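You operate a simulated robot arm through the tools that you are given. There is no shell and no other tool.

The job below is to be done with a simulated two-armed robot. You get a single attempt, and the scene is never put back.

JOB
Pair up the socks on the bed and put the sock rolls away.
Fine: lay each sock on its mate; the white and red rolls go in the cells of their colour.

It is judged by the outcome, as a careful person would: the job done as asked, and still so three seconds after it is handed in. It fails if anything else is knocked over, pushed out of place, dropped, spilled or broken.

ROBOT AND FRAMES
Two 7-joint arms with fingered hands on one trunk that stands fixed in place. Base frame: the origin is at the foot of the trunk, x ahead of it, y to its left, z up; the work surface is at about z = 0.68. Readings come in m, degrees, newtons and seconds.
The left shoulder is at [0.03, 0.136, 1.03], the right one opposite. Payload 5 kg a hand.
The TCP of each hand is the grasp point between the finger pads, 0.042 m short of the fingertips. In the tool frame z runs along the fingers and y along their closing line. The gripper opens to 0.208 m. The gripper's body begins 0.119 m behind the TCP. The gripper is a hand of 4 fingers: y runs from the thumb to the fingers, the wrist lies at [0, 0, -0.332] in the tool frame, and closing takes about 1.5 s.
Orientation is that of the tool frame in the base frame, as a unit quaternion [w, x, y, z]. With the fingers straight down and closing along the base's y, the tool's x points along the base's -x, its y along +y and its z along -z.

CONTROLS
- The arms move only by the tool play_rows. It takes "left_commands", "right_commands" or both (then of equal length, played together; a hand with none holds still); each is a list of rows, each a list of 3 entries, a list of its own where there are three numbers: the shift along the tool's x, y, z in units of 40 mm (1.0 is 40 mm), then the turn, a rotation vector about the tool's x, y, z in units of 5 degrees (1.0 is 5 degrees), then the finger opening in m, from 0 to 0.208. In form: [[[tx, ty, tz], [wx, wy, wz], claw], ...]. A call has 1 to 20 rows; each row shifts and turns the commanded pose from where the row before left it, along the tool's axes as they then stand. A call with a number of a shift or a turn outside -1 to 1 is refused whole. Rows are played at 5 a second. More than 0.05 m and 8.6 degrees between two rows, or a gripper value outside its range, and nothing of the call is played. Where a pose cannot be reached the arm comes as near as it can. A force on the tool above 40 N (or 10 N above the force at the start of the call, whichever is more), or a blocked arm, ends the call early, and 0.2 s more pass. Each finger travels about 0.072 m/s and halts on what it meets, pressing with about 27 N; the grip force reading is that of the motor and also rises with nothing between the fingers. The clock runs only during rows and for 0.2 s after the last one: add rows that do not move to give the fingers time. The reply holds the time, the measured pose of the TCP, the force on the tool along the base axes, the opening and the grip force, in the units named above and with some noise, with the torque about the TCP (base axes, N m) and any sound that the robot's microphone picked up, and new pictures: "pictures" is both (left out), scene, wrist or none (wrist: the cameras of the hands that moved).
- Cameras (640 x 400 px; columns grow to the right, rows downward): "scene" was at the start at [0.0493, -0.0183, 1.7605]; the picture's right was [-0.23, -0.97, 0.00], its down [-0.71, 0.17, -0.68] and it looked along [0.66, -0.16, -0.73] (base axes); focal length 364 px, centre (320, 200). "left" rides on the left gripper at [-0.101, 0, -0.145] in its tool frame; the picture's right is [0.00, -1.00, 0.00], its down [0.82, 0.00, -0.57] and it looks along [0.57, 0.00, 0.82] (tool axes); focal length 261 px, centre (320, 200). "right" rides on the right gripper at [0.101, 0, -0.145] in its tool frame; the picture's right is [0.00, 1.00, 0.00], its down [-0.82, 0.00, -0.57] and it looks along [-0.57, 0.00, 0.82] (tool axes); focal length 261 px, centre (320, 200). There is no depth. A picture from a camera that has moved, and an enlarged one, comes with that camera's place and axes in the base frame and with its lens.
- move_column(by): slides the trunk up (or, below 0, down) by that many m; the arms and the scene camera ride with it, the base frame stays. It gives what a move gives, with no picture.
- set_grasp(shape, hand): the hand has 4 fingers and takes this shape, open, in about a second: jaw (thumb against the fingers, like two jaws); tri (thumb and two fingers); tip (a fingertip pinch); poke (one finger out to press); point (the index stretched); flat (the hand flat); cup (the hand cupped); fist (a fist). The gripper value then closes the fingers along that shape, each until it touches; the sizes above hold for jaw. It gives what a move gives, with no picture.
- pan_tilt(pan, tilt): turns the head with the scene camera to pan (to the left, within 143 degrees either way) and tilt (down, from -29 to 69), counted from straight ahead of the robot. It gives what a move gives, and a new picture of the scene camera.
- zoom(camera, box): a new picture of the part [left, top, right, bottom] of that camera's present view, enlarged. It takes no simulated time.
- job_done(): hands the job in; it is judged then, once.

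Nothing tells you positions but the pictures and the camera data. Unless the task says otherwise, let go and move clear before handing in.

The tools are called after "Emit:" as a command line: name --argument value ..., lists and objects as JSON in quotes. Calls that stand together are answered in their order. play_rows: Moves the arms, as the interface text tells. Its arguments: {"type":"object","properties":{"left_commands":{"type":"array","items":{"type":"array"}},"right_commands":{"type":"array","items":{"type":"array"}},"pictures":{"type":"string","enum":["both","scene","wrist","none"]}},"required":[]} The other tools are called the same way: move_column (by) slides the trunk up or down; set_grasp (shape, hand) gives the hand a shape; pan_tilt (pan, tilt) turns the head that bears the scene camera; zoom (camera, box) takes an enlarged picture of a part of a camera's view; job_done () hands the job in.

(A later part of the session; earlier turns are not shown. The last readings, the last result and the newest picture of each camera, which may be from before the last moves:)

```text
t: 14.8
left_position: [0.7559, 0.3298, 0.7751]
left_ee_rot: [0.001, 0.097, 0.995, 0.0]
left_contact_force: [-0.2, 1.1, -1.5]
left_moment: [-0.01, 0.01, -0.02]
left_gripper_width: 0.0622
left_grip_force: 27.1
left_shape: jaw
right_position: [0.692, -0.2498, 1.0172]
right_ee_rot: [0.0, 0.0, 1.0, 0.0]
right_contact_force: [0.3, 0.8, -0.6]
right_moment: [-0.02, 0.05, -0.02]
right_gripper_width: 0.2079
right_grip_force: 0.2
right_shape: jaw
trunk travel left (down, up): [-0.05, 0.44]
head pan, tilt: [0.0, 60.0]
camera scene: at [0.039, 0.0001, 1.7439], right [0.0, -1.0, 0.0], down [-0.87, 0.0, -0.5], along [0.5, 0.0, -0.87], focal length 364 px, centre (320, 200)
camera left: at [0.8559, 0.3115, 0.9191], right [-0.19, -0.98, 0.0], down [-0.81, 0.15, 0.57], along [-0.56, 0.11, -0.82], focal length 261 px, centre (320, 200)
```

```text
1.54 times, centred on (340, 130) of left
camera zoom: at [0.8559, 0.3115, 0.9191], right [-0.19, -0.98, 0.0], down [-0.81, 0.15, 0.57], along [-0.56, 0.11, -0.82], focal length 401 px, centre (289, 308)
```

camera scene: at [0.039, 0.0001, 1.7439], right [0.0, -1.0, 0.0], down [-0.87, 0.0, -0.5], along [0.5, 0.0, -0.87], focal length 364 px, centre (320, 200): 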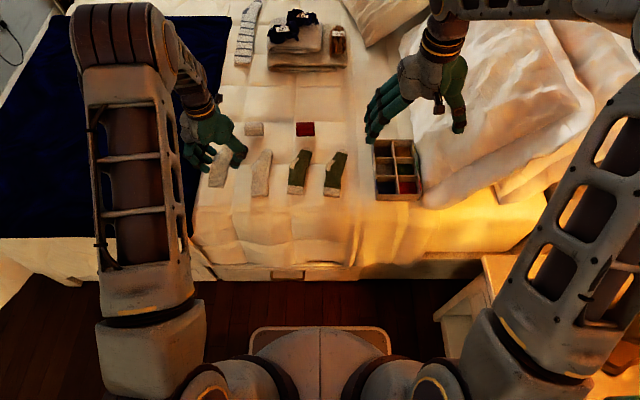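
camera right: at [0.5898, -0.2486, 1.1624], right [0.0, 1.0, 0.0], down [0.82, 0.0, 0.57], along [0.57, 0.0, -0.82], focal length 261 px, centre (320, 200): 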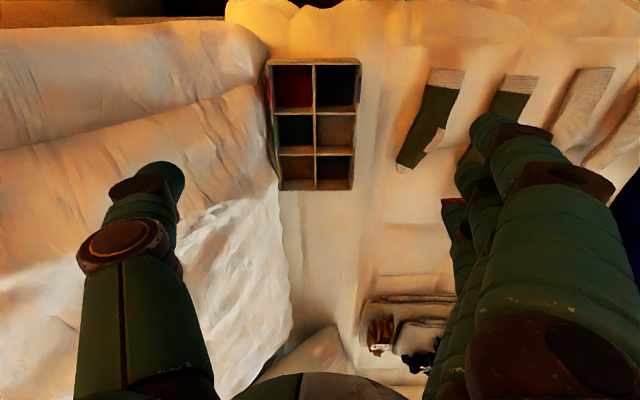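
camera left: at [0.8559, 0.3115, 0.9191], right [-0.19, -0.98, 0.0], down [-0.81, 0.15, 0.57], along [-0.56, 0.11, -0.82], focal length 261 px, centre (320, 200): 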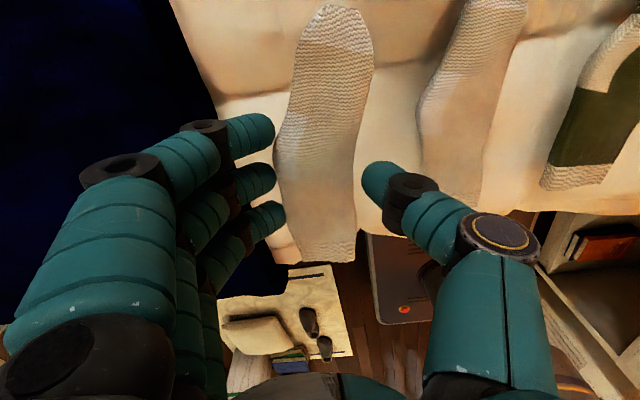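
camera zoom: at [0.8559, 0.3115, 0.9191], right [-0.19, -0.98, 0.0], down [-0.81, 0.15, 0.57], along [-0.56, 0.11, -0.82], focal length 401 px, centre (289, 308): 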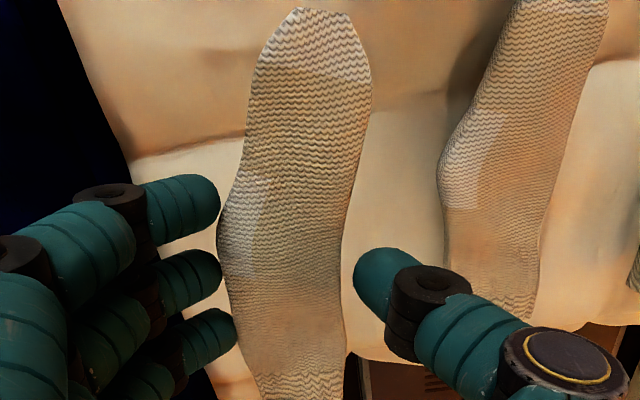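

The sock is rigid and held level. I'll carry it 12.4 cm over to its mate and turn it +6.5° to match, then check alignment before lowering.

Emit:
play_rows --left_commands '[[[-0.15, -0.757, 0], [0, 0, 0], 0.04], [[-0.15, -0.757, 0], [0, 0, 0], 0.04], [[-0.15, -0.757, 0], [0, 0, 0], 0.04], [[-0.15, -0.757, 0], [0, 0, 0], 0.04], [[0, 0, 0], [0, 0, -0.65], 0.04], [[0, 0, 0], [0, 0, -0.65], 0.04], [[0, 0, 0], [0, 0, 0], 0.04]]' --pictures "both"

Emit:
zoom --camera "scene" --box '[200, 110, 320, 210]'

Emit:
zoom --camera "left" --box '[180, 0, 500, 280]'

```text
t: 16.4
left_position: [0.757, 0.2054, 0.7757]
left_ee_rot: [-0.001, 0.039, 0.999, 0.0]
left_contact_force: [0.0, -0.2, -0.6]
left_moment: [0.02, 0.01, -0.02]
left_gripper_width: 0.0619
left_grip_force: 26.5
left_shape: jaw
right_position: [0.6913, -0.2502, 1.0172]
right_ee_rot: [0.0, 0.0, 1.0, 0.0]
right_contact_force: [-0.3, -0.5, -0.6]
right_moment: [-0.02, 0.03, -0.02]
right_gripper_width: 0.2077
right_grip_force: 0.1
right_shape: jaw
trunk travel left (down, up): [-0.05, 0.44]
head pan, tilt: [0.0, 60.0]
camera scene: at [0.0386, 0.0, 1.744], right [0.0, -1.0, 0.0], down [-0.87, 0.0, -0.5], along [0.5, 0.0, -0.87], focal length 364 px, centre (320, 200)
camera left: at [0.8577, 0.1991, 0.9197], right [-0.07, -1.0, 0.0], down [-0.82, 0.06, 0.57], along [-0.57, 0.04, -0.82], focal length 261 px, centre (320, 200)
```

scene: 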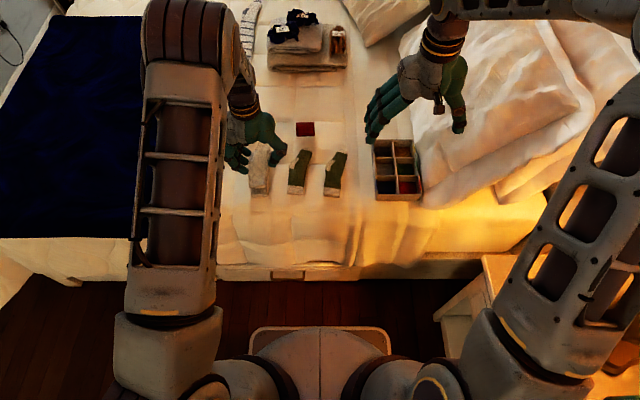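
left: 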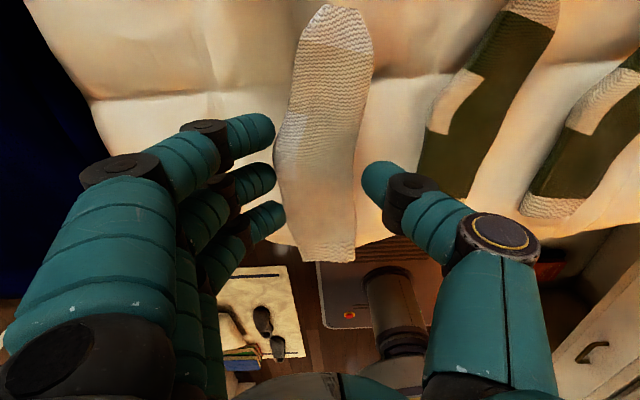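

```text
4.00 times, centred on (260, 160) of scene
camera zoom: at [0.0386, 0.0, 1.744], right [0.0, -1.0, 0.0], down [-0.87, 0.0, -0.5], along [0.5, 0.0, -0.87], focal length 1457 px, centre (560, 360)
```

zoom: 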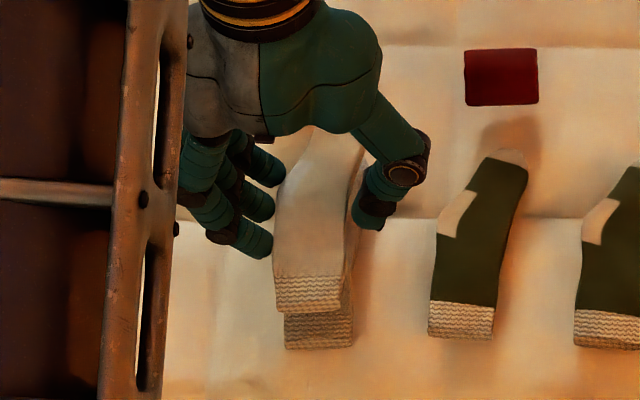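

```text
1.43 times, centred on (340, 140) of left
camera zoom: at [0.8577, 0.1991, 0.9197], right [-0.07, -1.0, 0.0], down [-0.82, 0.06, 0.57], along [-0.57, 0.04, -0.82], focal length 372 px, centre (291, 286)
```

zoom: 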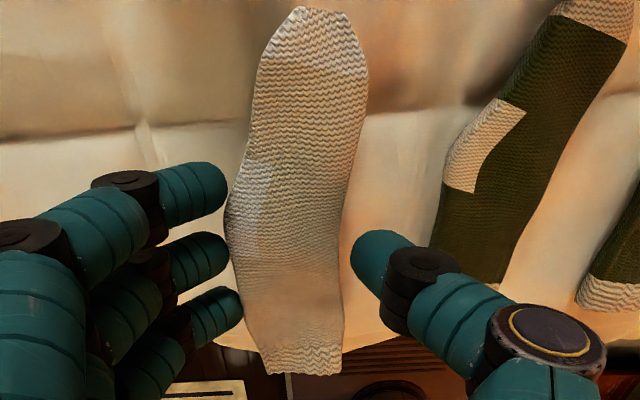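

The cuffs line up to within a few millimetres; the held sock sits about 4 mm too far in x. I'll correct that and lower to just above the mate.

Emit:
play_rows --left_commands '[[[0.1, -0.02, 0.2], [0, 0, 0], 0.04], [[0, 0, 0.3], [0, 0, 0], 0.04], [[0, 0, 0.25], [0, 0, 0], 0.04], [[0, 0, 0], [0, 0, 0], 0.04]]' --pictures "both"

Emit:
zoom --camera "scene" --box '[210, 120, 310, 210]'

Emit:
zoom --camera "left" --box '[180, 0, 500, 280]'

```text
t: 17.4
left_position: [0.7522, 0.2074, 0.7452]
left_ee_rot: [0.0, 0.04, 0.999, 0.0]
left_contact_force: [-0.3, -0.1, 0.2]
left_moment: [0.03, 0.0, -0.01]
left_gripper_width: 0.062
left_grip_force: 27.4
left_shape: jaw
right_position: [0.6921, -0.2508, 1.0178]
right_ee_rot: [-0.001, 0.0, 1.0, 0.0]
right_contact_force: [-0.5, -0.8, -0.4]
right_moment: [0.02, 0.0, -0.01]
right_gripper_width: 0.2078
right_grip_force: 0.0
right_shape: jaw
trunk travel left (down, up): [-0.05, 0.44]
head pan, tilt: [0.0, 60.0]
camera scene: at [0.0384, -0.0002, 1.744], right [0.0, -1.0, 0.0], down [-0.87, 0.0, -0.5], along [0.5, 0.0, -0.87], focal length 364 px, centre (320, 200)
camera left: at [0.8541, 0.199, 0.8904], right [-0.07, -1.0, 0.0], down [-0.82, 0.06, 0.57], along [-0.57, 0.04, -0.82], focal length 261 px, centre (320, 200)
```

scene: 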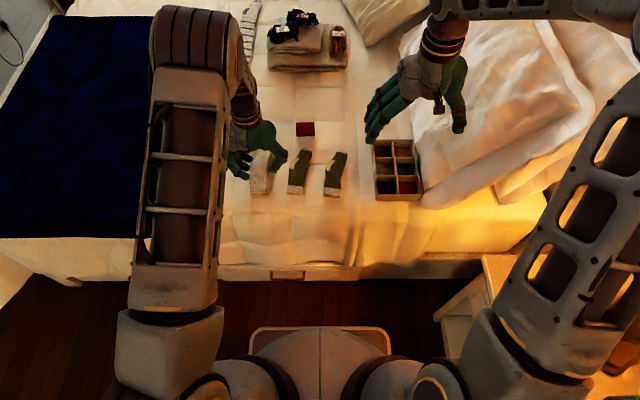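
left: 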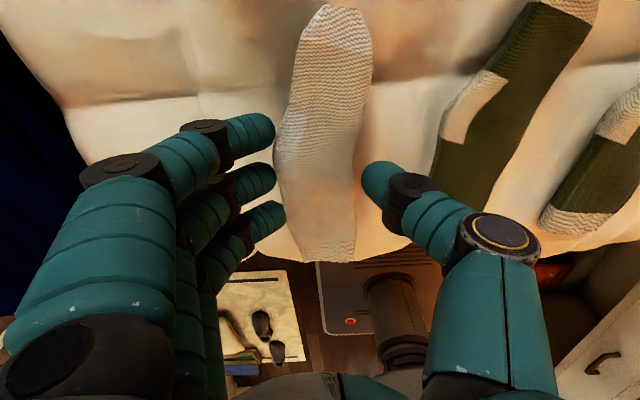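

```text
4.44 times, centred on (260, 165) of scene
camera zoom: at [0.0384, -0.0002, 1.744], right [0.0, -1.0, 0.0], down [-0.87, 0.0, -0.5], along [0.5, 0.0, -0.87], focal length 1619 px, centre (587, 356)
```

zoom: 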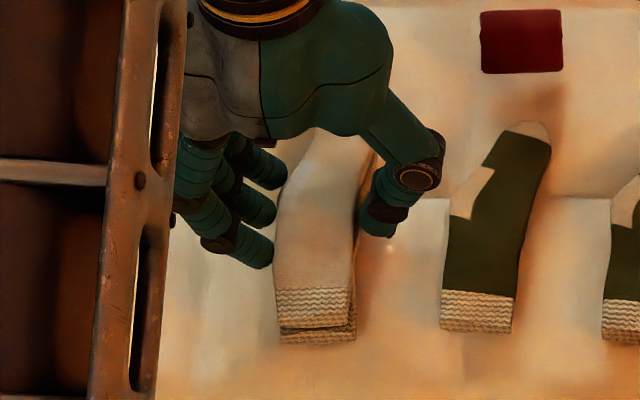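

```text
1.43 times, centred on (340, 140) of left
camera zoom: at [0.8541, 0.199, 0.8904], right [-0.07, -1.0, 0.0], down [-0.82, 0.06, 0.57], along [-0.57, 0.04, -0.82], focal length 372 px, centre (291, 286)
```

zoom: 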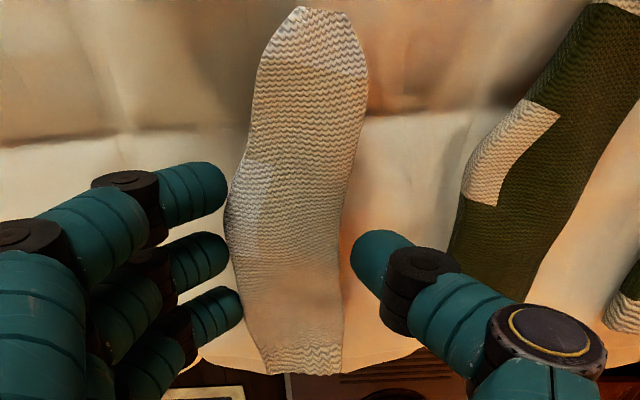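

Cuff and foot edges agree to about 3 mm. I'll lower gently until the held sock rests on its mate.

Emit:
play_rows --left_commands '[[[0.05, -0.02, 0.05], [0, 0, 0], 0.04], [[0, 0, 0.05], [0, 0, 0], 0.04], [[0, 0, 0.05], [0, 0, 0], 0.04], [[0, 0, 0], [0, 0, 0], 0.04]]' --pictures "none"

```text
t: 18.4
left_position: [0.7504, 0.2049, 0.7424]
left_ee_rot: [0.003, 0.039, 0.999, 0.002]
left_contact_force: [2.1, 3.5, 37.5]
left_moment: [0.4, 0.03, -0.07]
left_gripper_width: 0.0632
left_grip_force: 27.3
left_shape: jaw
right_position: [0.6908, -0.2501, 1.0196]
right_ee_rot: [0.001, -0.001, 1.0, 0.001]
right_contact_force: [-0.3, 0.0, 0.0]
right_moment: [0.01, 0.01, 0.0]
right_gripper_width: 0.2076
right_grip_force: 0.1
right_shape: jaw
trunk travel left (down, up): [-0.05, 0.44]
head pan, tilt: [0.0, 60.0]
```

The sock is resting on its mate (37 N). I'll ease off about 2.5 mm and open the fingers.

Emit:
play_rows --left_commands '[[[0, 0, -0.06], [0, 0, 0], 0.05], [[0, 0, 0], [0, 0, 0], 0.07], [[0, 0, 0], [0, 0, 0], 0.09], [[0, 0, 0], [0, 0, 0], 0.105], [[0, 0, 0], [0, 0, 0], 0.105]]' --pictures "both"

Emit:
zoom --camera "scene" --box '[210, 120, 310, 210]'

Emit:
zoom --camera "left" --box '[180, 0, 500, 280]'

```text
t: 19.6
left_position: [0.7497, 0.2047, 0.7431]
left_ee_rot: [0.001, 0.038, 0.999, 0.001]
left_contact_force: [-0.5, 0.0, 0.7]
left_moment: [0.01, -0.04, -0.04]
left_gripper_width: 0.1037
left_grip_force: 0.1
left_shape: jaw
right_position: [0.6918, -0.2504, 1.018]
right_ee_rot: [0.0, 0.0, 1.0, -0.001]
right_contact_force: [-0.7, 0.1, 0.5]
right_moment: [0.03, 0.0, -0.01]
right_gripper_width: 0.2078
right_grip_force: 0.1
right_shape: jaw
trunk travel left (down, up): [-0.05, 0.44]
head pan, tilt: [0.0, 60.0]
camera scene: at [0.0383, -0.0002, 1.7439], right [0.0, -1.0, 0.0], down [-0.87, 0.0, -0.5], along [0.5, 0.0, -0.87], focal length 364 px, centre (320, 200)
camera left: at [0.8511, 0.1981, 0.8863], right [-0.07, -1.0, 0.0], down [-0.82, 0.06, 0.57], along [-0.57, 0.04, -0.82], focal length 261 px, centre (320, 200)
```

scene: 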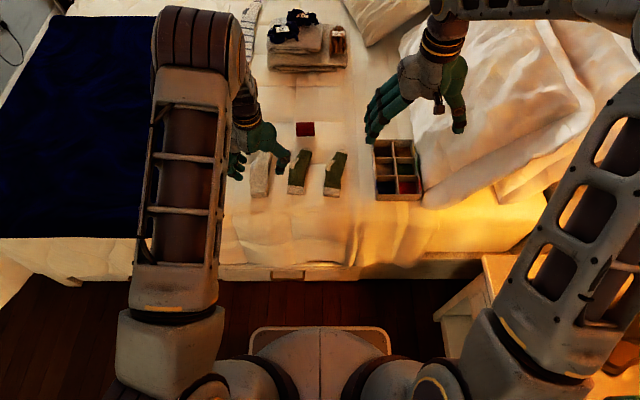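
left: 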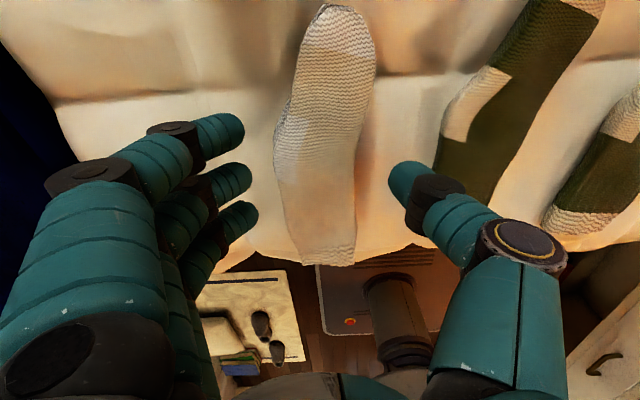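

```text
4.44 times, centred on (260, 165) of scene
camera zoom: at [0.0383, -0.0002, 1.7439], right [0.0, -1.0, 0.0], down [-0.87, 0.0, -0.5], along [0.5, 0.0, -0.87], focal length 1619 px, centre (587, 356)
```

zoom: 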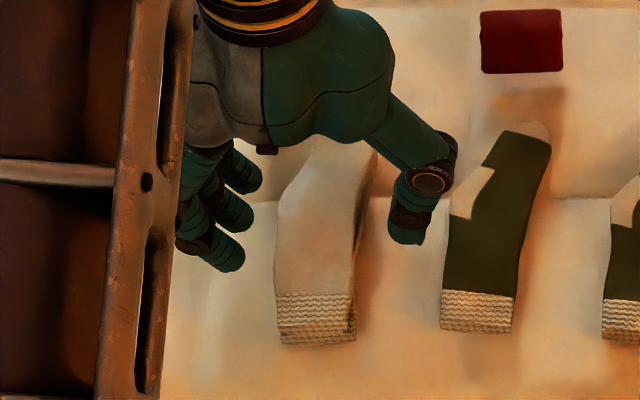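

```text
1.43 times, centred on (340, 140) of left
camera zoom: at [0.8511, 0.1981, 0.8863], right [-0.07, -1.0, 0.0], down [-0.82, 0.06, 0.57], along [-0.57, 0.04, -0.82], focal length 372 px, centre (291, 286)
```

zoom: 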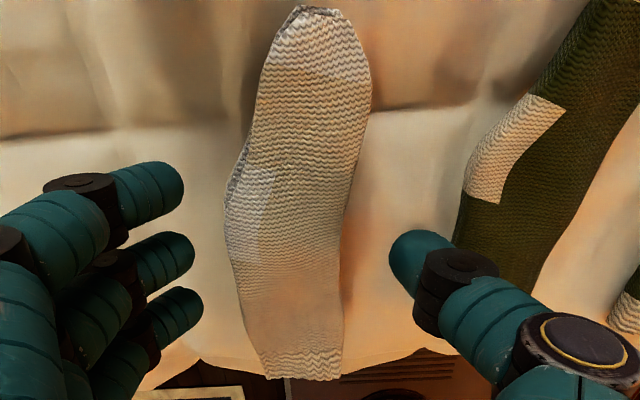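

The cream pair is stacked neatly. I'll raise and retract the left hand, and bring the right hand over the right green sock (about 0.757, −0.043, −12° yaw).

Emit:
play_rows --left_commands '[[[0, 0, -0.5], [0, 0, 0], 0.11], [[0, 0, -1], [0, 0, 0], 0.11], [[0, 0, -1], [0, 0, 0], 0.11], [[0.5, 0.7, -0.5], [0, 0, 0], 0.11], [[0.5, 0.7, -0.5], [0, 0, 0], 0.11], [[0.5, 0.7, -0.5], [0, 0, 0], 0.11], [[0.5, 0.7, -0.5], [0, 0, 0], 0.11], [[0.5, 0.7, -0.5], [0, 0, 0], 0.11], [[0.5, 0.7, -0.5], [0, 0, 0], 0.11], [[0, 0, 0], [0, 0, 0], 0.11], [[0, 0, 0], [0, 0, 0], 0.11], [[0, 0, 0], [0, 0, 0], 0.11], [[0, 0, 0], [0, 0, 0], 0.11], [[0, 0, 0], [0, 0, 0], 0.11], [[0, 0, 0], [0, 0, 0], 0.11]]' --right_commands '[[[0, 0, 0], [0, 0, 0], 0.208], [[0, 0, 0], [0, 0, 0], 0.208], [[0, 0, 0], [0, 0, 0], 0.208], [[0, 0, 0], [0, 0, 0], 0.16], [[-0.232, 0.739, 0.4], [0, 0, 0], 0.12], [[-0.232, 0.739, 0.4], [0, 0, 0], 0.12], [[-0.232, 0.739, 0.4], [0, 0, 0], 0.12], [[-0.232, 0.739, 0.4], [0, 0, 0], 0.12], [[-0.232, 0.739, 0.4], [0, 0, 0], 0.12], [[-0.232, 0.739, 0.4], [0, 0, 0], 0.12], [[-0.232, 0.739, 0.4], [0, 0, 0], 0.12], [[0, 0, 0.35], [0, 0, 0.83], 0.12], [[0, 0, 0.35], [0, 0, 0.83], 0.12], [[0, 0, 0.35], [0, 0, 0.82], 0.12], [[0, 0, 0], [0, 0, 0], 0.12]]' --pictures "both"

Emit:
zoom --camera "scene" --box '[220, 110, 380, 210]'

```text
t: 22.8
left_position: [0.6441, 0.3825, 0.961]
left_ee_rot: [0.001, 0.04, 0.999, 0.0]
left_contact_force: [0.9, 0.2, 0.2]
left_moment: [-0.06, -0.05, 0.0]
left_gripper_width: 0.1097
left_grip_force: 0.0
left_shape: jaw
right_position: [0.7568, -0.0431, 0.8649]
right_ee_rot: [0.0, 0.109, 0.994, -0.001]
right_contact_force: [0.9, 0.0, 0.1]
right_moment: [-0.04, -0.03, 0.01]
right_gripper_width: 0.1208
right_grip_force: 0.0
right_shape: jaw
trunk travel left (down, up): [-0.05, 0.44]
head pan, tilt: [0.0, 60.0]
camera scene: at [0.0382, 0.0002, 1.744], right [0.0, -1.0, 0.0], down [-0.87, 0.0, -0.5], along [0.5, 0.0, -0.87], focal length 364 px, centre (320, 200)
camera right: at [0.6586, -0.0197, 1.008], right [0.22, 0.98, 0.0], down [0.8, -0.18, 0.57], along [0.56, -0.13, -0.82], focal length 261 px, centre (320, 200)
camera left: at [0.7453, 0.3753, 1.1055], right [-0.07, -1.0, 0.0], down [-0.82, 0.06, 0.57], along [-0.57, 0.04, -0.82], focal length 261 px, centre (320, 200)
```

scene: 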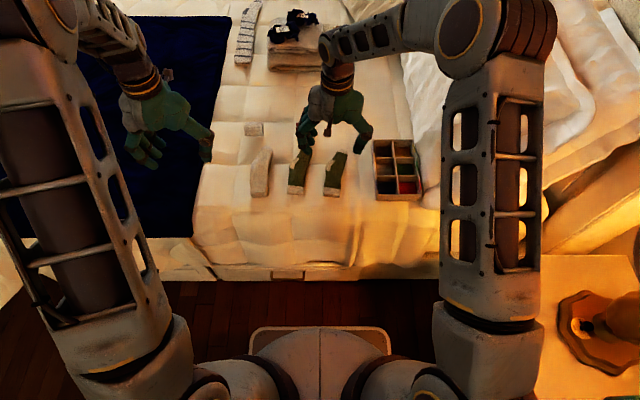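
right: 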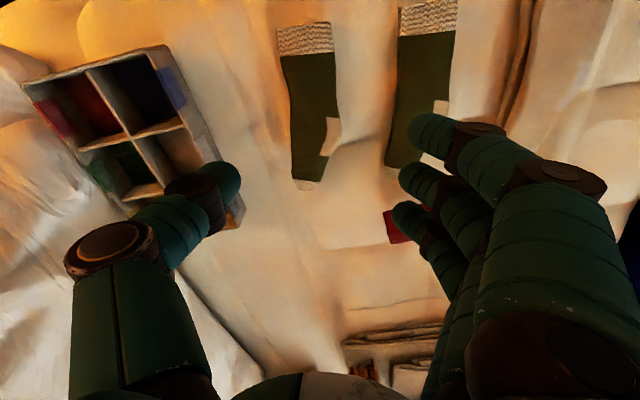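
left: 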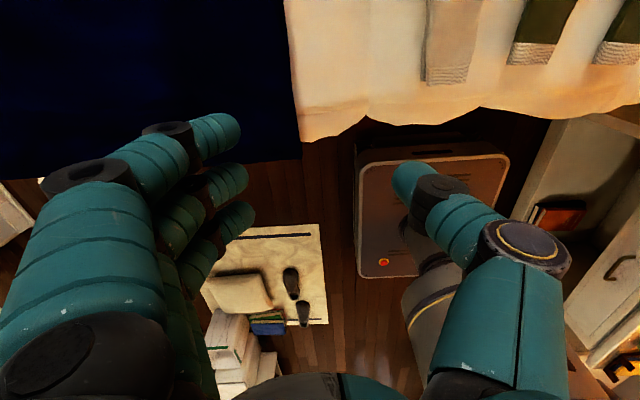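

```text
4.00 times, centred on (300, 160) of scene
camera zoom: at [0.0382, 0.0002, 1.744], right [0.0, -1.0, 0.0], down [-0.87, 0.0, -0.5], along [0.5, 0.0, -0.87], focal length 1457 px, centre (400, 360)
```

zoom: 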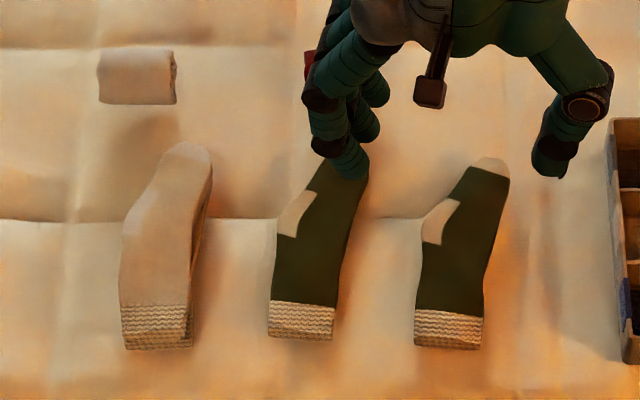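

The cream pair looks good. I'll lower the right hand toward the right green sock and check finger placement.

Emit:
play_rows --right_commands '[[[0, 0, 0.6], [0, 0, 0], 0.12], [[0, 0, 0.6], [0, 0, 0], 0.12], [[0, 0, 0.6], [0, 0, 0], 0.115], [[0, 0, 0.6], [0, 0, 0], 0.11], [[0, 0, 0.4], [0, 0, 0], 0.11], [[0, 0, 0], [0, 0, 0], 0.11]]' --pictures "both"

Emit:
zoom --camera "right" --box '[180, 0, 500, 280]'

Emit:
zoom --camera "scene" --box '[270, 110, 430, 210]'

```text
t: 24.2
left_position: [0.6438, 0.3829, 0.961]
left_ee_rot: [0.0, 0.039, 0.999, 0.0]
left_contact_force: [-0.2, -0.6, 0.4]
left_moment: [0.04, -0.01, 0.0]
left_gripper_width: 0.1094
left_grip_force: 0.1
left_shape: jaw
right_position: [0.7567, -0.0432, 0.7513]
right_ee_rot: [0.0, 0.108, 0.994, 0.001]
right_contact_force: [0.1, 0.9, 0.7]
right_moment: [0.03, -0.01, -0.01]
right_gripper_width: 0.1111
right_grip_force: 0.1
right_shape: jaw
trunk travel left (down, up): [-0.05, 0.44]
head pan, tilt: [0.0, 60.0]
camera scene: at [0.0382, 0.0, 1.744], right [0.0, -1.0, 0.0], down [-0.87, 0.0, -0.5], along [0.5, 0.0, -0.87], focal length 364 px, centre (320, 200)
camera right: at [0.6587, -0.0209, 0.8953], right [0.22, 0.98, 0.0], down [0.8, -0.18, 0.57], along [0.56, -0.13, -0.82], focal length 261 px, centre (320, 200)
```

scene: 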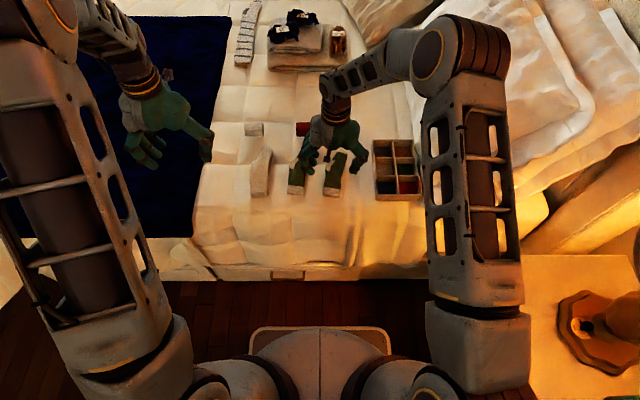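
right: 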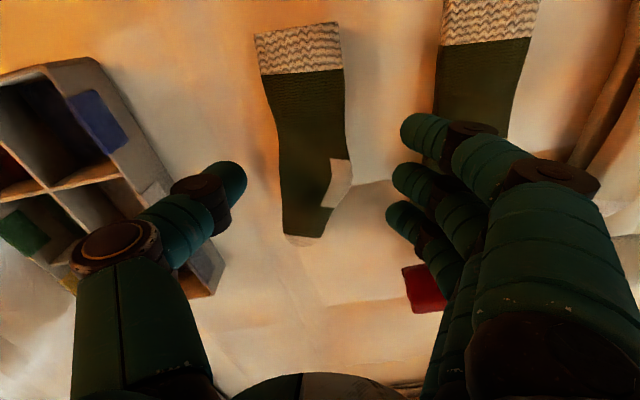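

```text
1.43 times, centred on (340, 140) of right
camera zoom: at [0.6587, -0.0209, 0.8953], right [0.22, 0.98, 0.0], down [0.8, -0.18, 0.57], along [0.56, -0.13, -0.82], focal length 372 px, centre (291, 286)
```

zoom: 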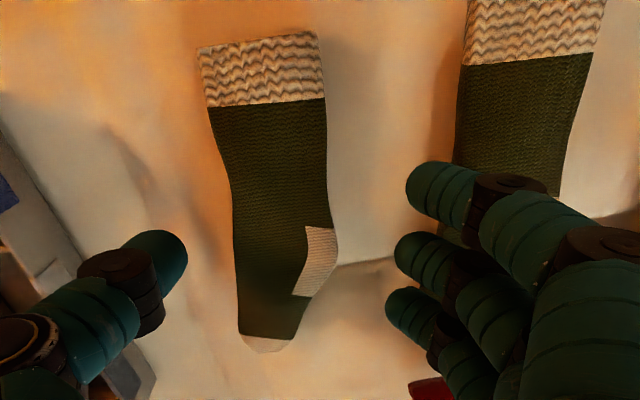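

```text
4.00 times, centred on (350, 160) of scene
camera zoom: at [0.0382, 0.0, 1.744], right [0.0, -1.0, 0.0], down [-0.87, 0.0, -0.5], along [0.5, 0.0, -0.87], focal length 1457 px, centre (200, 360)
```

zoom: 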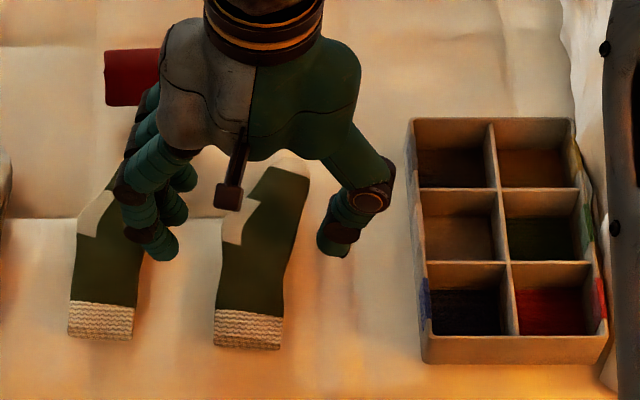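

The sock is centred about 5 mm toward the thumb, so I'll shift that way. I'll narrow the opening a little to keep off the neighbouring green sock, then lower.

Emit:
play_rows --right_commands '[[[0, -0.13, 0], [0, 0, 0], 0.1], [[0, 0, 0.25], [0, 0, 0], 0.1], [[0, 0, 0.25], [0, 0, 0], 0.1], [[0, 0, 0.1], [0, 0, 0], 0.1], [[0, 0, 0], [0, 0, 0], 0.1]]' --pictures "both"

Emit:
zoom --camera "right" --box '[180, 0, 500, 280]'

Emit:
zoom --camera "scene" --box '[270, 130, 370, 210]'

```text
t: 25.4
left_position: [0.6441, 0.3814, 0.96]
left_ee_rot: [0.0, 0.04, 0.999, -0.001]
left_contact_force: [0.6, -0.3, -1.2]
left_moment: [-0.01, 0.02, 0.01]
left_gripper_width: 0.1097
left_grip_force: 0.0
left_shape: jaw
right_position: [0.7567, -0.0489, 0.7271]
right_ee_rot: [0.0, 0.108, 0.994, 0.0]
right_contact_force: [-1.0, -0.7, -0.7]
right_moment: [-0.01, 0.0, -0.01]
right_gripper_width: 0.1009
right_grip_force: 0.0
right_shape: jaw
trunk travel left (down, up): [-0.05, 0.44]
head pan, tilt: [0.0, 60.0]
camera scene: at [0.0385, 0.0, 1.744], right [0.0, -1.0, 0.0], down [-0.87, 0.0, -0.5], along [0.5, 0.0, -0.87], focal length 364 px, centre (320, 200)
camera right: at [0.6572, -0.0249, 0.8714], right [0.22, 0.98, 0.0], down [0.8, -0.18, 0.57], along [0.56, -0.13, -0.82], focal length 261 px, centre (320, 200)
```

scene: 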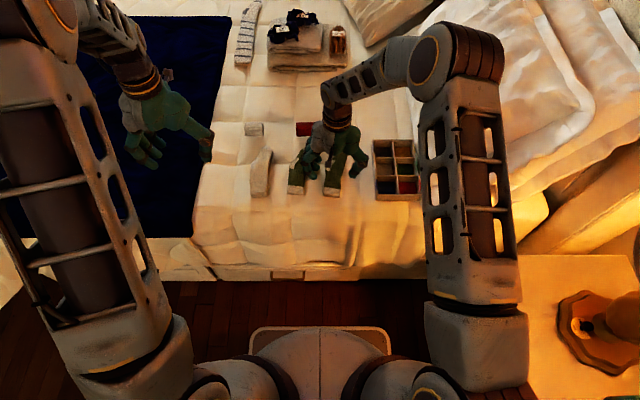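
right: 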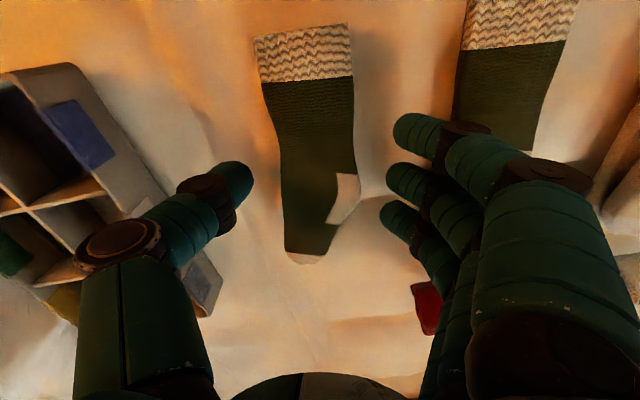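

```text
1.43 times, centred on (340, 140) of right
camera zoom: at [0.6572, -0.0249, 0.8714], right [0.22, 0.98, 0.0], down [0.8, -0.18, 0.57], along [0.56, -0.13, -0.82], focal length 372 px, centre (291, 286)
```

zoom: 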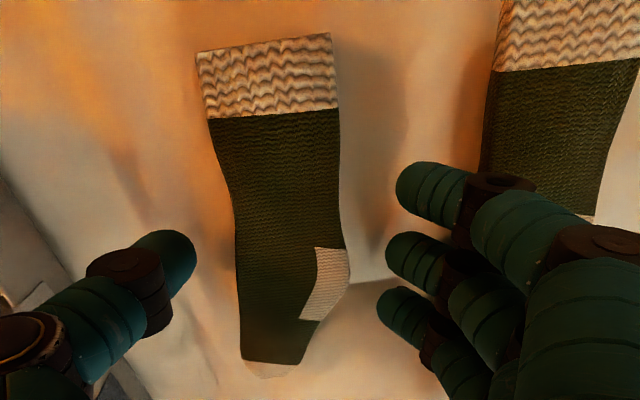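

```text
5.00 times, centred on (320, 170) of scene
camera zoom: at [0.0385, 0.0, 1.744], right [0.0, -1.0, 0.0], down [-0.87, 0.0, -0.5], along [0.5, 0.0, -0.87], focal length 1821 px, centre (320, 350)
```

zoom: 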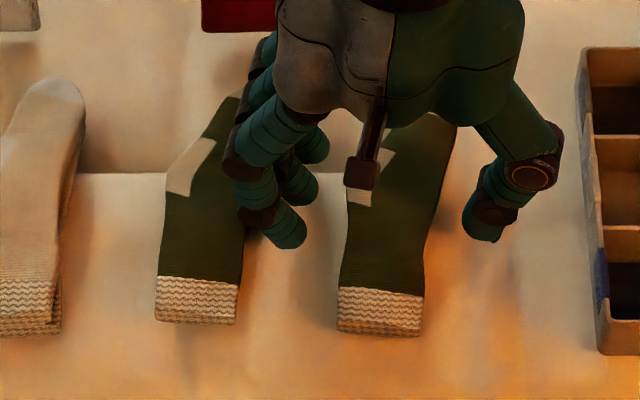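

Emit:
play_rows --right_commands '[[[0, 0, 0.03], [0, 0, 0], 0.08], [[0, 0, 0], [0, 0, 0], 0.065], [[0, 0, 0], [0, 0, 0], 0.05], [[0, 0, 0], [0, 0, 0], 0.04], [[0, 0, 0], [0, 0, 0], 0.04], [[0, 0, 0], [0, 0, 0], 0.04]]' --pictures "wrist"

Emit:
zoom --camera "right" --box '[180, 0, 500, 280]'

```text
t: 26.8
left_position: [0.6455, 0.3821, 0.9611]
left_ee_rot: [0.0, 0.039, 0.999, 0.0]
left_contact_force: [1.0, 0.1, -0.3]
left_moment: [0.0, 0.01, -0.03]
left_gripper_width: 0.1092
left_grip_force: 0.1
left_shape: jaw
right_position: [0.7567, -0.0472, 0.7262]
right_ee_rot: [0.0, 0.108, 0.994, 0.0]
right_contact_force: [0.7, 0.1, 0.2]
right_moment: [0.04, -0.04, -0.01]
right_gripper_width: 0.0618
right_grip_force: 27.4
right_shape: jaw
trunk travel left (down, up): [-0.05, 0.44]
head pan, tilt: [0.0, 60.0]
camera right: at [0.6572, -0.0246, 0.8701], right [0.22, 0.98, 0.0], down [0.8, -0.18, 0.57], along [0.56, -0.13, -0.82], focal length 261 px, centre (320, 200)
```

right: 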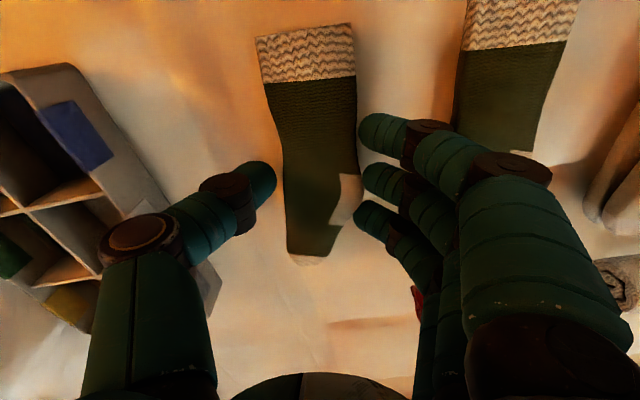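

```text
1.43 times, centred on (340, 140) of right
camera zoom: at [0.6572, -0.0246, 0.8701], right [0.22, 0.98, 0.0], down [0.8, -0.18, 0.57], along [0.56, -0.13, -0.82], focal length 372 px, centre (291, 286)
```

zoom: 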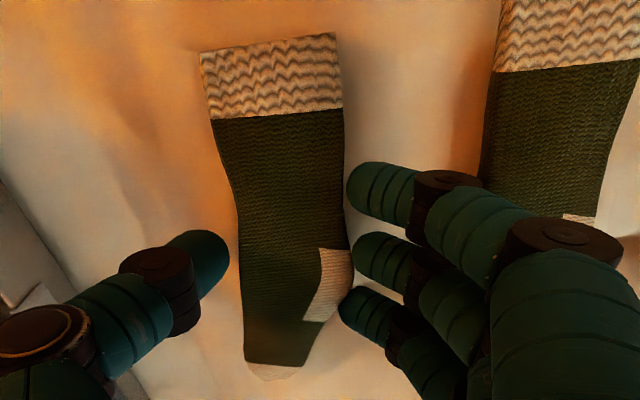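

The right green sock is gripped. I'll lift it 5 cm and compare it with its mate.

Emit:
play_rows --right_commands '[[[0, 0, -0.25], [0, 0, 0], 0.035], [[0, 0, -0.5], [0, 0, 0], 0.035], [[0, 0, -0.5], [0, 0, 0], 0.035], [[0, 0, 0], [0, 0, 0], 0.035]]' --pictures "both"

Emit:
zoom --camera "right" --box '[180, 0, 500, 280]'

Emit:
zoom --camera "scene" --box '[270, 130, 370, 210]'

```text
t: 27.8
left_position: [0.6444, 0.3808, 0.9612]
left_ee_rot: [0.0, 0.04, 0.999, 0.0]
left_contact_force: [-1.0, -0.4, -0.6]
left_moment: [0.0, 0.04, -0.03]
left_gripper_width: 0.1096
left_grip_force: 0.1
left_shape: jaw
right_position: [0.7572, -0.0489, 0.7773]
right_ee_rot: [0.0, 0.108, 0.994, 0.0]
right_contact_force: [0.1, 0.0, -0.5]
right_moment: [-0.02, -0.01, 0.02]
right_gripper_width: 0.0616
right_grip_force: 26.7
right_shape: jaw
trunk travel left (down, up): [-0.05, 0.44]
head pan, tilt: [0.0, 60.0]
camera scene: at [0.0389, 0.0, 1.7439], right [0.0, -1.0, 0.0], down [-0.87, 0.0, -0.5], along [0.5, 0.0, -0.87], focal length 364 px, centre (320, 200)
camera right: at [0.6575, -0.0249, 0.9209], right [0.22, 0.98, 0.0], down [0.8, -0.18, 0.57], along [0.56, -0.13, -0.82], focal length 261 px, centre (320, 200)
```

scene: 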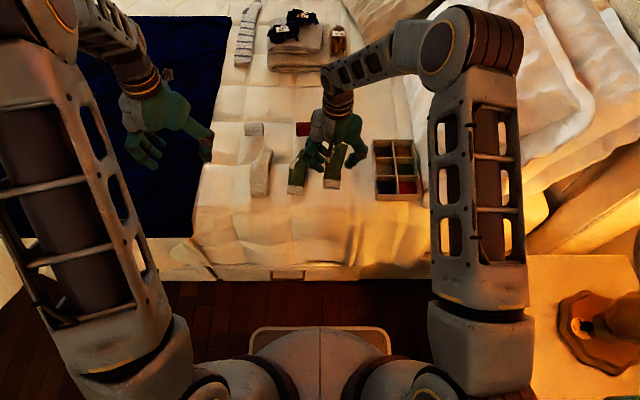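
right: 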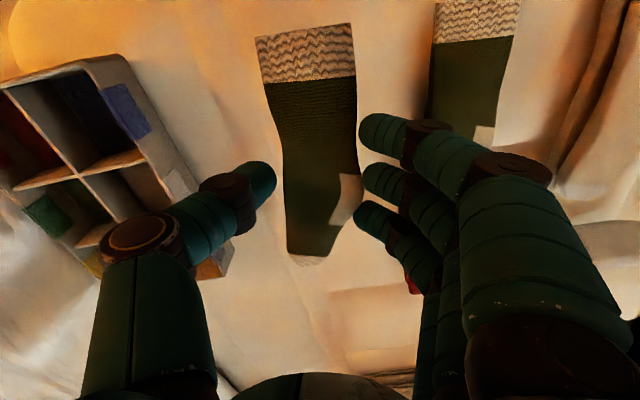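

```text
1.43 times, centred on (340, 140) of right
camera zoom: at [0.6575, -0.0249, 0.9209], right [0.22, 0.98, 0.0], down [0.8, -0.18, 0.57], along [0.56, -0.13, -0.82], focal length 372 px, centre (291, 286)
```

zoom: 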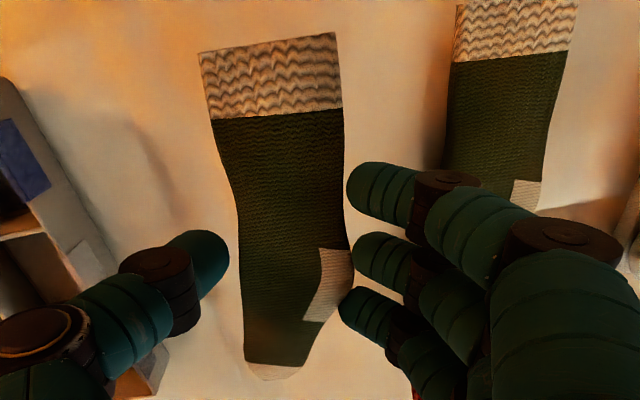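

```text
5.00 times, centred on (320, 170) of scene
camera zoom: at [0.0389, 0.0, 1.7439], right [0.0, -1.0, 0.0], down [-0.87, 0.0, -0.5], along [0.5, 0.0, -0.87], focal length 1821 px, centre (320, 350)
```

zoom: 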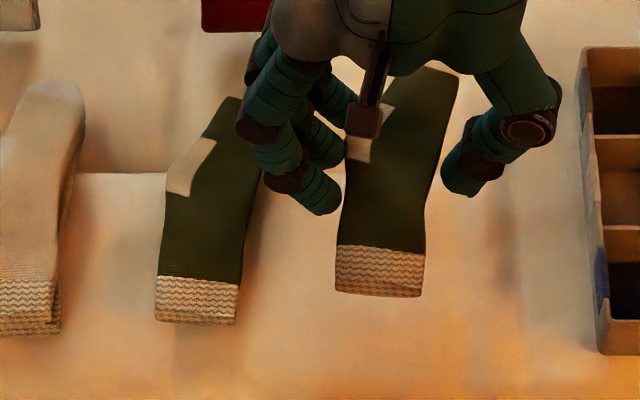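

The grip rotated the sock about 2°, so to match its mate I'll move it by (+0.009, +0.1275) m and turn it +3°.

Emit:
play_rows --right_commands '[[[0.116, 0.79, 0], [0, 0, 0], 0.035], [[0.116, 0.79, 0], [0, 0, 0], 0.035], [[0.116, 0.79, 0], [0, 0, 0], 0.035], [[0.116, 0.79, 0], [0, 0, 0], 0.035], [[0, 0, 0.2], [0, 0, -0.6], 0.035], [[0, 0, 0.2], [0, 0, 0], 0.035], [[0, 0, 0], [0, 0, 0], 0.035]]' --pictures "both"

Emit:
zoom --camera "scene" --box '[260, 130, 360, 210]'

Emit:
zoom --camera "right" --box '[180, 0, 500, 280]'

```text
t: 29.4
left_position: [0.6435, 0.3824, 0.9617]
left_ee_rot: [0.0, 0.039, 0.999, -0.001]
left_contact_force: [0.3, -0.2, 0.2]
left_moment: [0.04, 0.01, -0.02]
left_gripper_width: 0.1097
left_grip_force: 0.1
left_shape: jaw
right_position: [0.7647, 0.0805, 0.7594]
right_ee_rot: [0.0, 0.082, 0.997, -0.001]
right_contact_force: [-0.9, 0.8, -0.4]
right_moment: [0.04, 0.02, -0.02]
right_gripper_width: 0.0616
right_grip_force: 26.8
right_shape: jaw
trunk travel left (down, up): [-0.05, 0.44]
head pan, tilt: [0.0, 60.0]
camera scene: at [0.0384, -0.0002, 1.744], right [0.0, -1.0, 0.0], down [-0.87, 0.0, -0.5], along [0.5, 0.0, -0.87], focal length 364 px, centre (320, 200)
camera right: at [0.6655, 0.0988, 0.9044], right [0.17, 0.99, 0.0], down [0.81, -0.14, 0.57], along [0.56, -0.1, -0.82], focal length 261 px, centre (320, 200)
```

scene: 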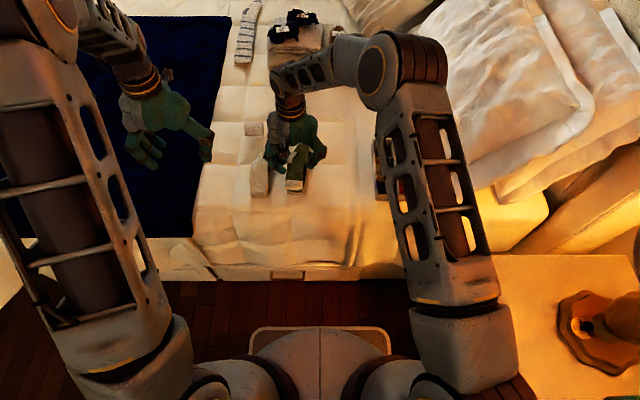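
right: 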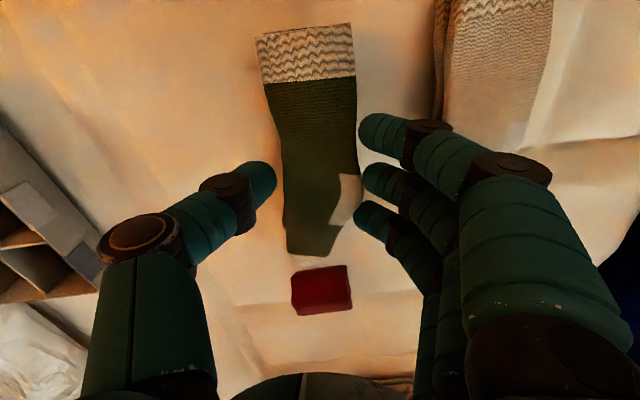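

```text
5.00 times, centred on (310, 170) of scene
camera zoom: at [0.0384, -0.0002, 1.744], right [0.0, -1.0, 0.0], down [-0.87, 0.0, -0.5], along [0.5, 0.0, -0.87], focal length 1821 px, centre (370, 350)
```

zoom: 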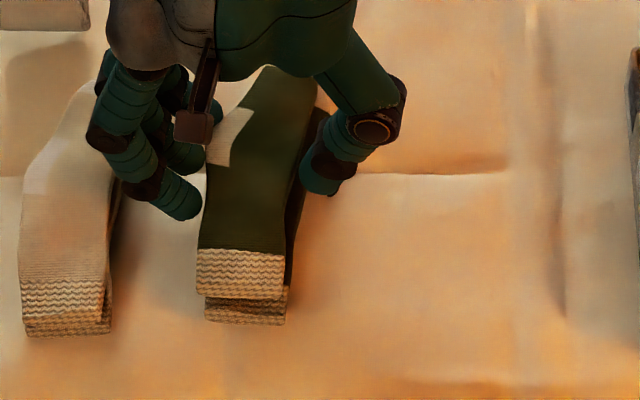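

```text
1.43 times, centred on (340, 140) of right
camera zoom: at [0.6655, 0.0988, 0.9044], right [0.17, 0.99, 0.0], down [0.81, -0.14, 0.57], along [0.56, -0.1, -0.82], focal length 372 px, centre (291, 286)
```

zoom: 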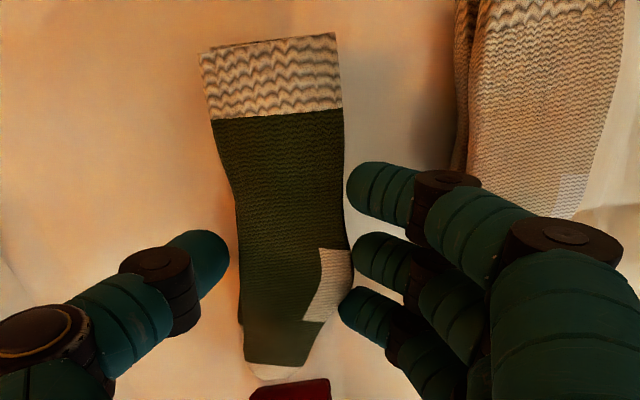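

The held sock is within a few millimetres: about 3 mm too far left, and 0.5° off. I'll correct that and lower.

Emit:
play_rows --right_commands '[[[0, -0.08, 0.1], [0, 0, 0.1], 0.035], [[0, 0, 0.2], [0, 0, 0], 0.035], [[0, 0, 0], [0, 0, 0], 0.035]]' --pictures "wrist"

Emit:
zoom --camera "scene" --box '[260, 130, 360, 210]'

Emit:
zoom --camera "right" --box '[180, 0, 500, 280]'

```text
t: 30.2
left_position: [0.6442, 0.3814, 0.9605]
left_ee_rot: [0.001, 0.04, 0.999, 0.0]
left_contact_force: [-0.2, 0.0, -0.1]
left_moment: [0.01, 0.0, 0.0]
left_gripper_width: 0.1096
left_grip_force: 0.2
left_shape: jaw
right_position: [0.7644, 0.0764, 0.748]
right_ee_rot: [-0.001, 0.086, 0.996, 0.0]
right_contact_force: [0.5, 0.3, -0.6]
right_moment: [0.0, -0.02, -0.01]
right_gripper_width: 0.0615
right_grip_force: 27.0
right_shape: jaw
trunk travel left (down, up): [-0.05, 0.44]
head pan, tilt: [0.0, 60.0]
camera right: at [0.665, 0.0958, 0.8922], right [0.18, 0.98, 0.0], down [0.81, -0.14, 0.57], along [0.56, -0.1, -0.82], focal length 261 px, centre (320, 200)
```

right: 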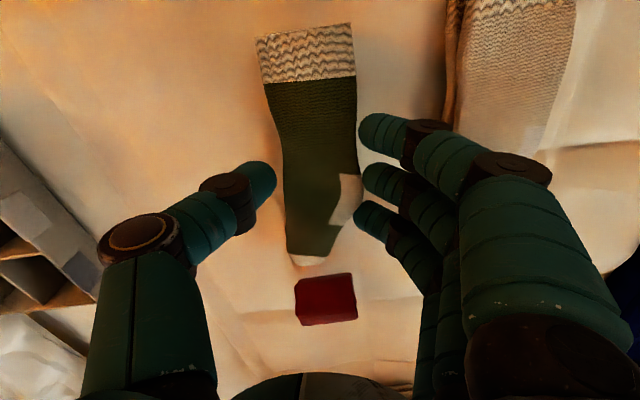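

```text
5.00 times, centred on (310, 170) of scene
camera zoom: at [0.0383, -0.0001, 1.744], right [0.0, -1.0, 0.0], down [-0.87, 0.0, -0.5], along [0.5, 0.0, -0.87], focal length 1821 px, centre (370, 350)
```

zoom: 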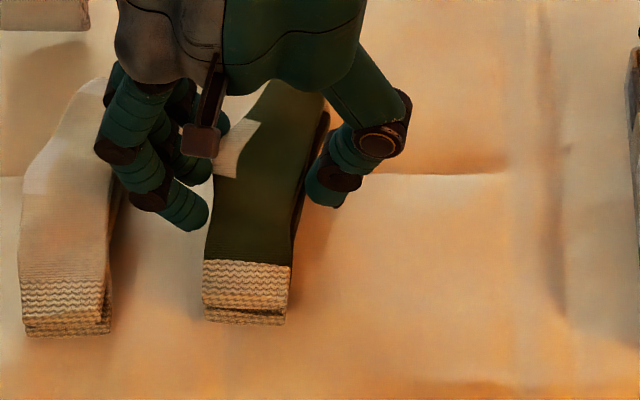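

```text
1.43 times, centred on (340, 140) of right
camera zoom: at [0.665, 0.0958, 0.8922], right [0.18, 0.98, 0.0], down [0.81, -0.14, 0.57], along [0.56, -0.1, -0.82], focal length 372 px, centre (291, 286)
```

zoom: 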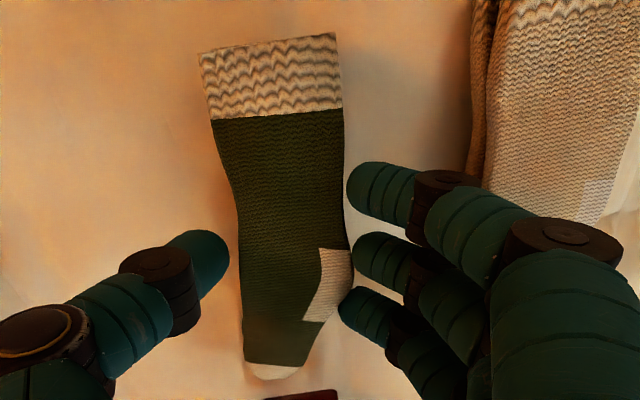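

Alignment is good. I'll lower until it rests on its mate.

Emit:
play_rows --right_commands '[[[0, 0, 0.05], [0, 0, 0], 0.035], [[0, 0, 0.05], [0, 0, 0], 0.035], [[0, 0, 0.04], [0, 0, 0], 0.035], [[0, 0, 0], [0, 0, 0], 0.035]]' --pictures "none"

```text
t: 31.2
left_position: [0.6425, 0.3821, 0.9612]
left_ee_rot: [0.002, 0.039, 0.999, 0.0]
left_contact_force: [-0.6, 0.2, -0.3]
left_moment: [-0.02, 0.01, 0.03]
left_gripper_width: 0.1097
left_grip_force: 0.0
left_shape: jaw
right_position: [0.7655, 0.0765, 0.7448]
right_ee_rot: [0.002, 0.086, 0.996, 0.001]
right_contact_force: [0.7, -0.9, 30.8]
right_moment: [0.03, 0.12, 0.03]
right_gripper_width: 0.0626
right_grip_force: 27.0
right_shape: jaw
trunk travel left (down, up): [-0.05, 0.44]
head pan, tilt: [0.0, 60.0]
```

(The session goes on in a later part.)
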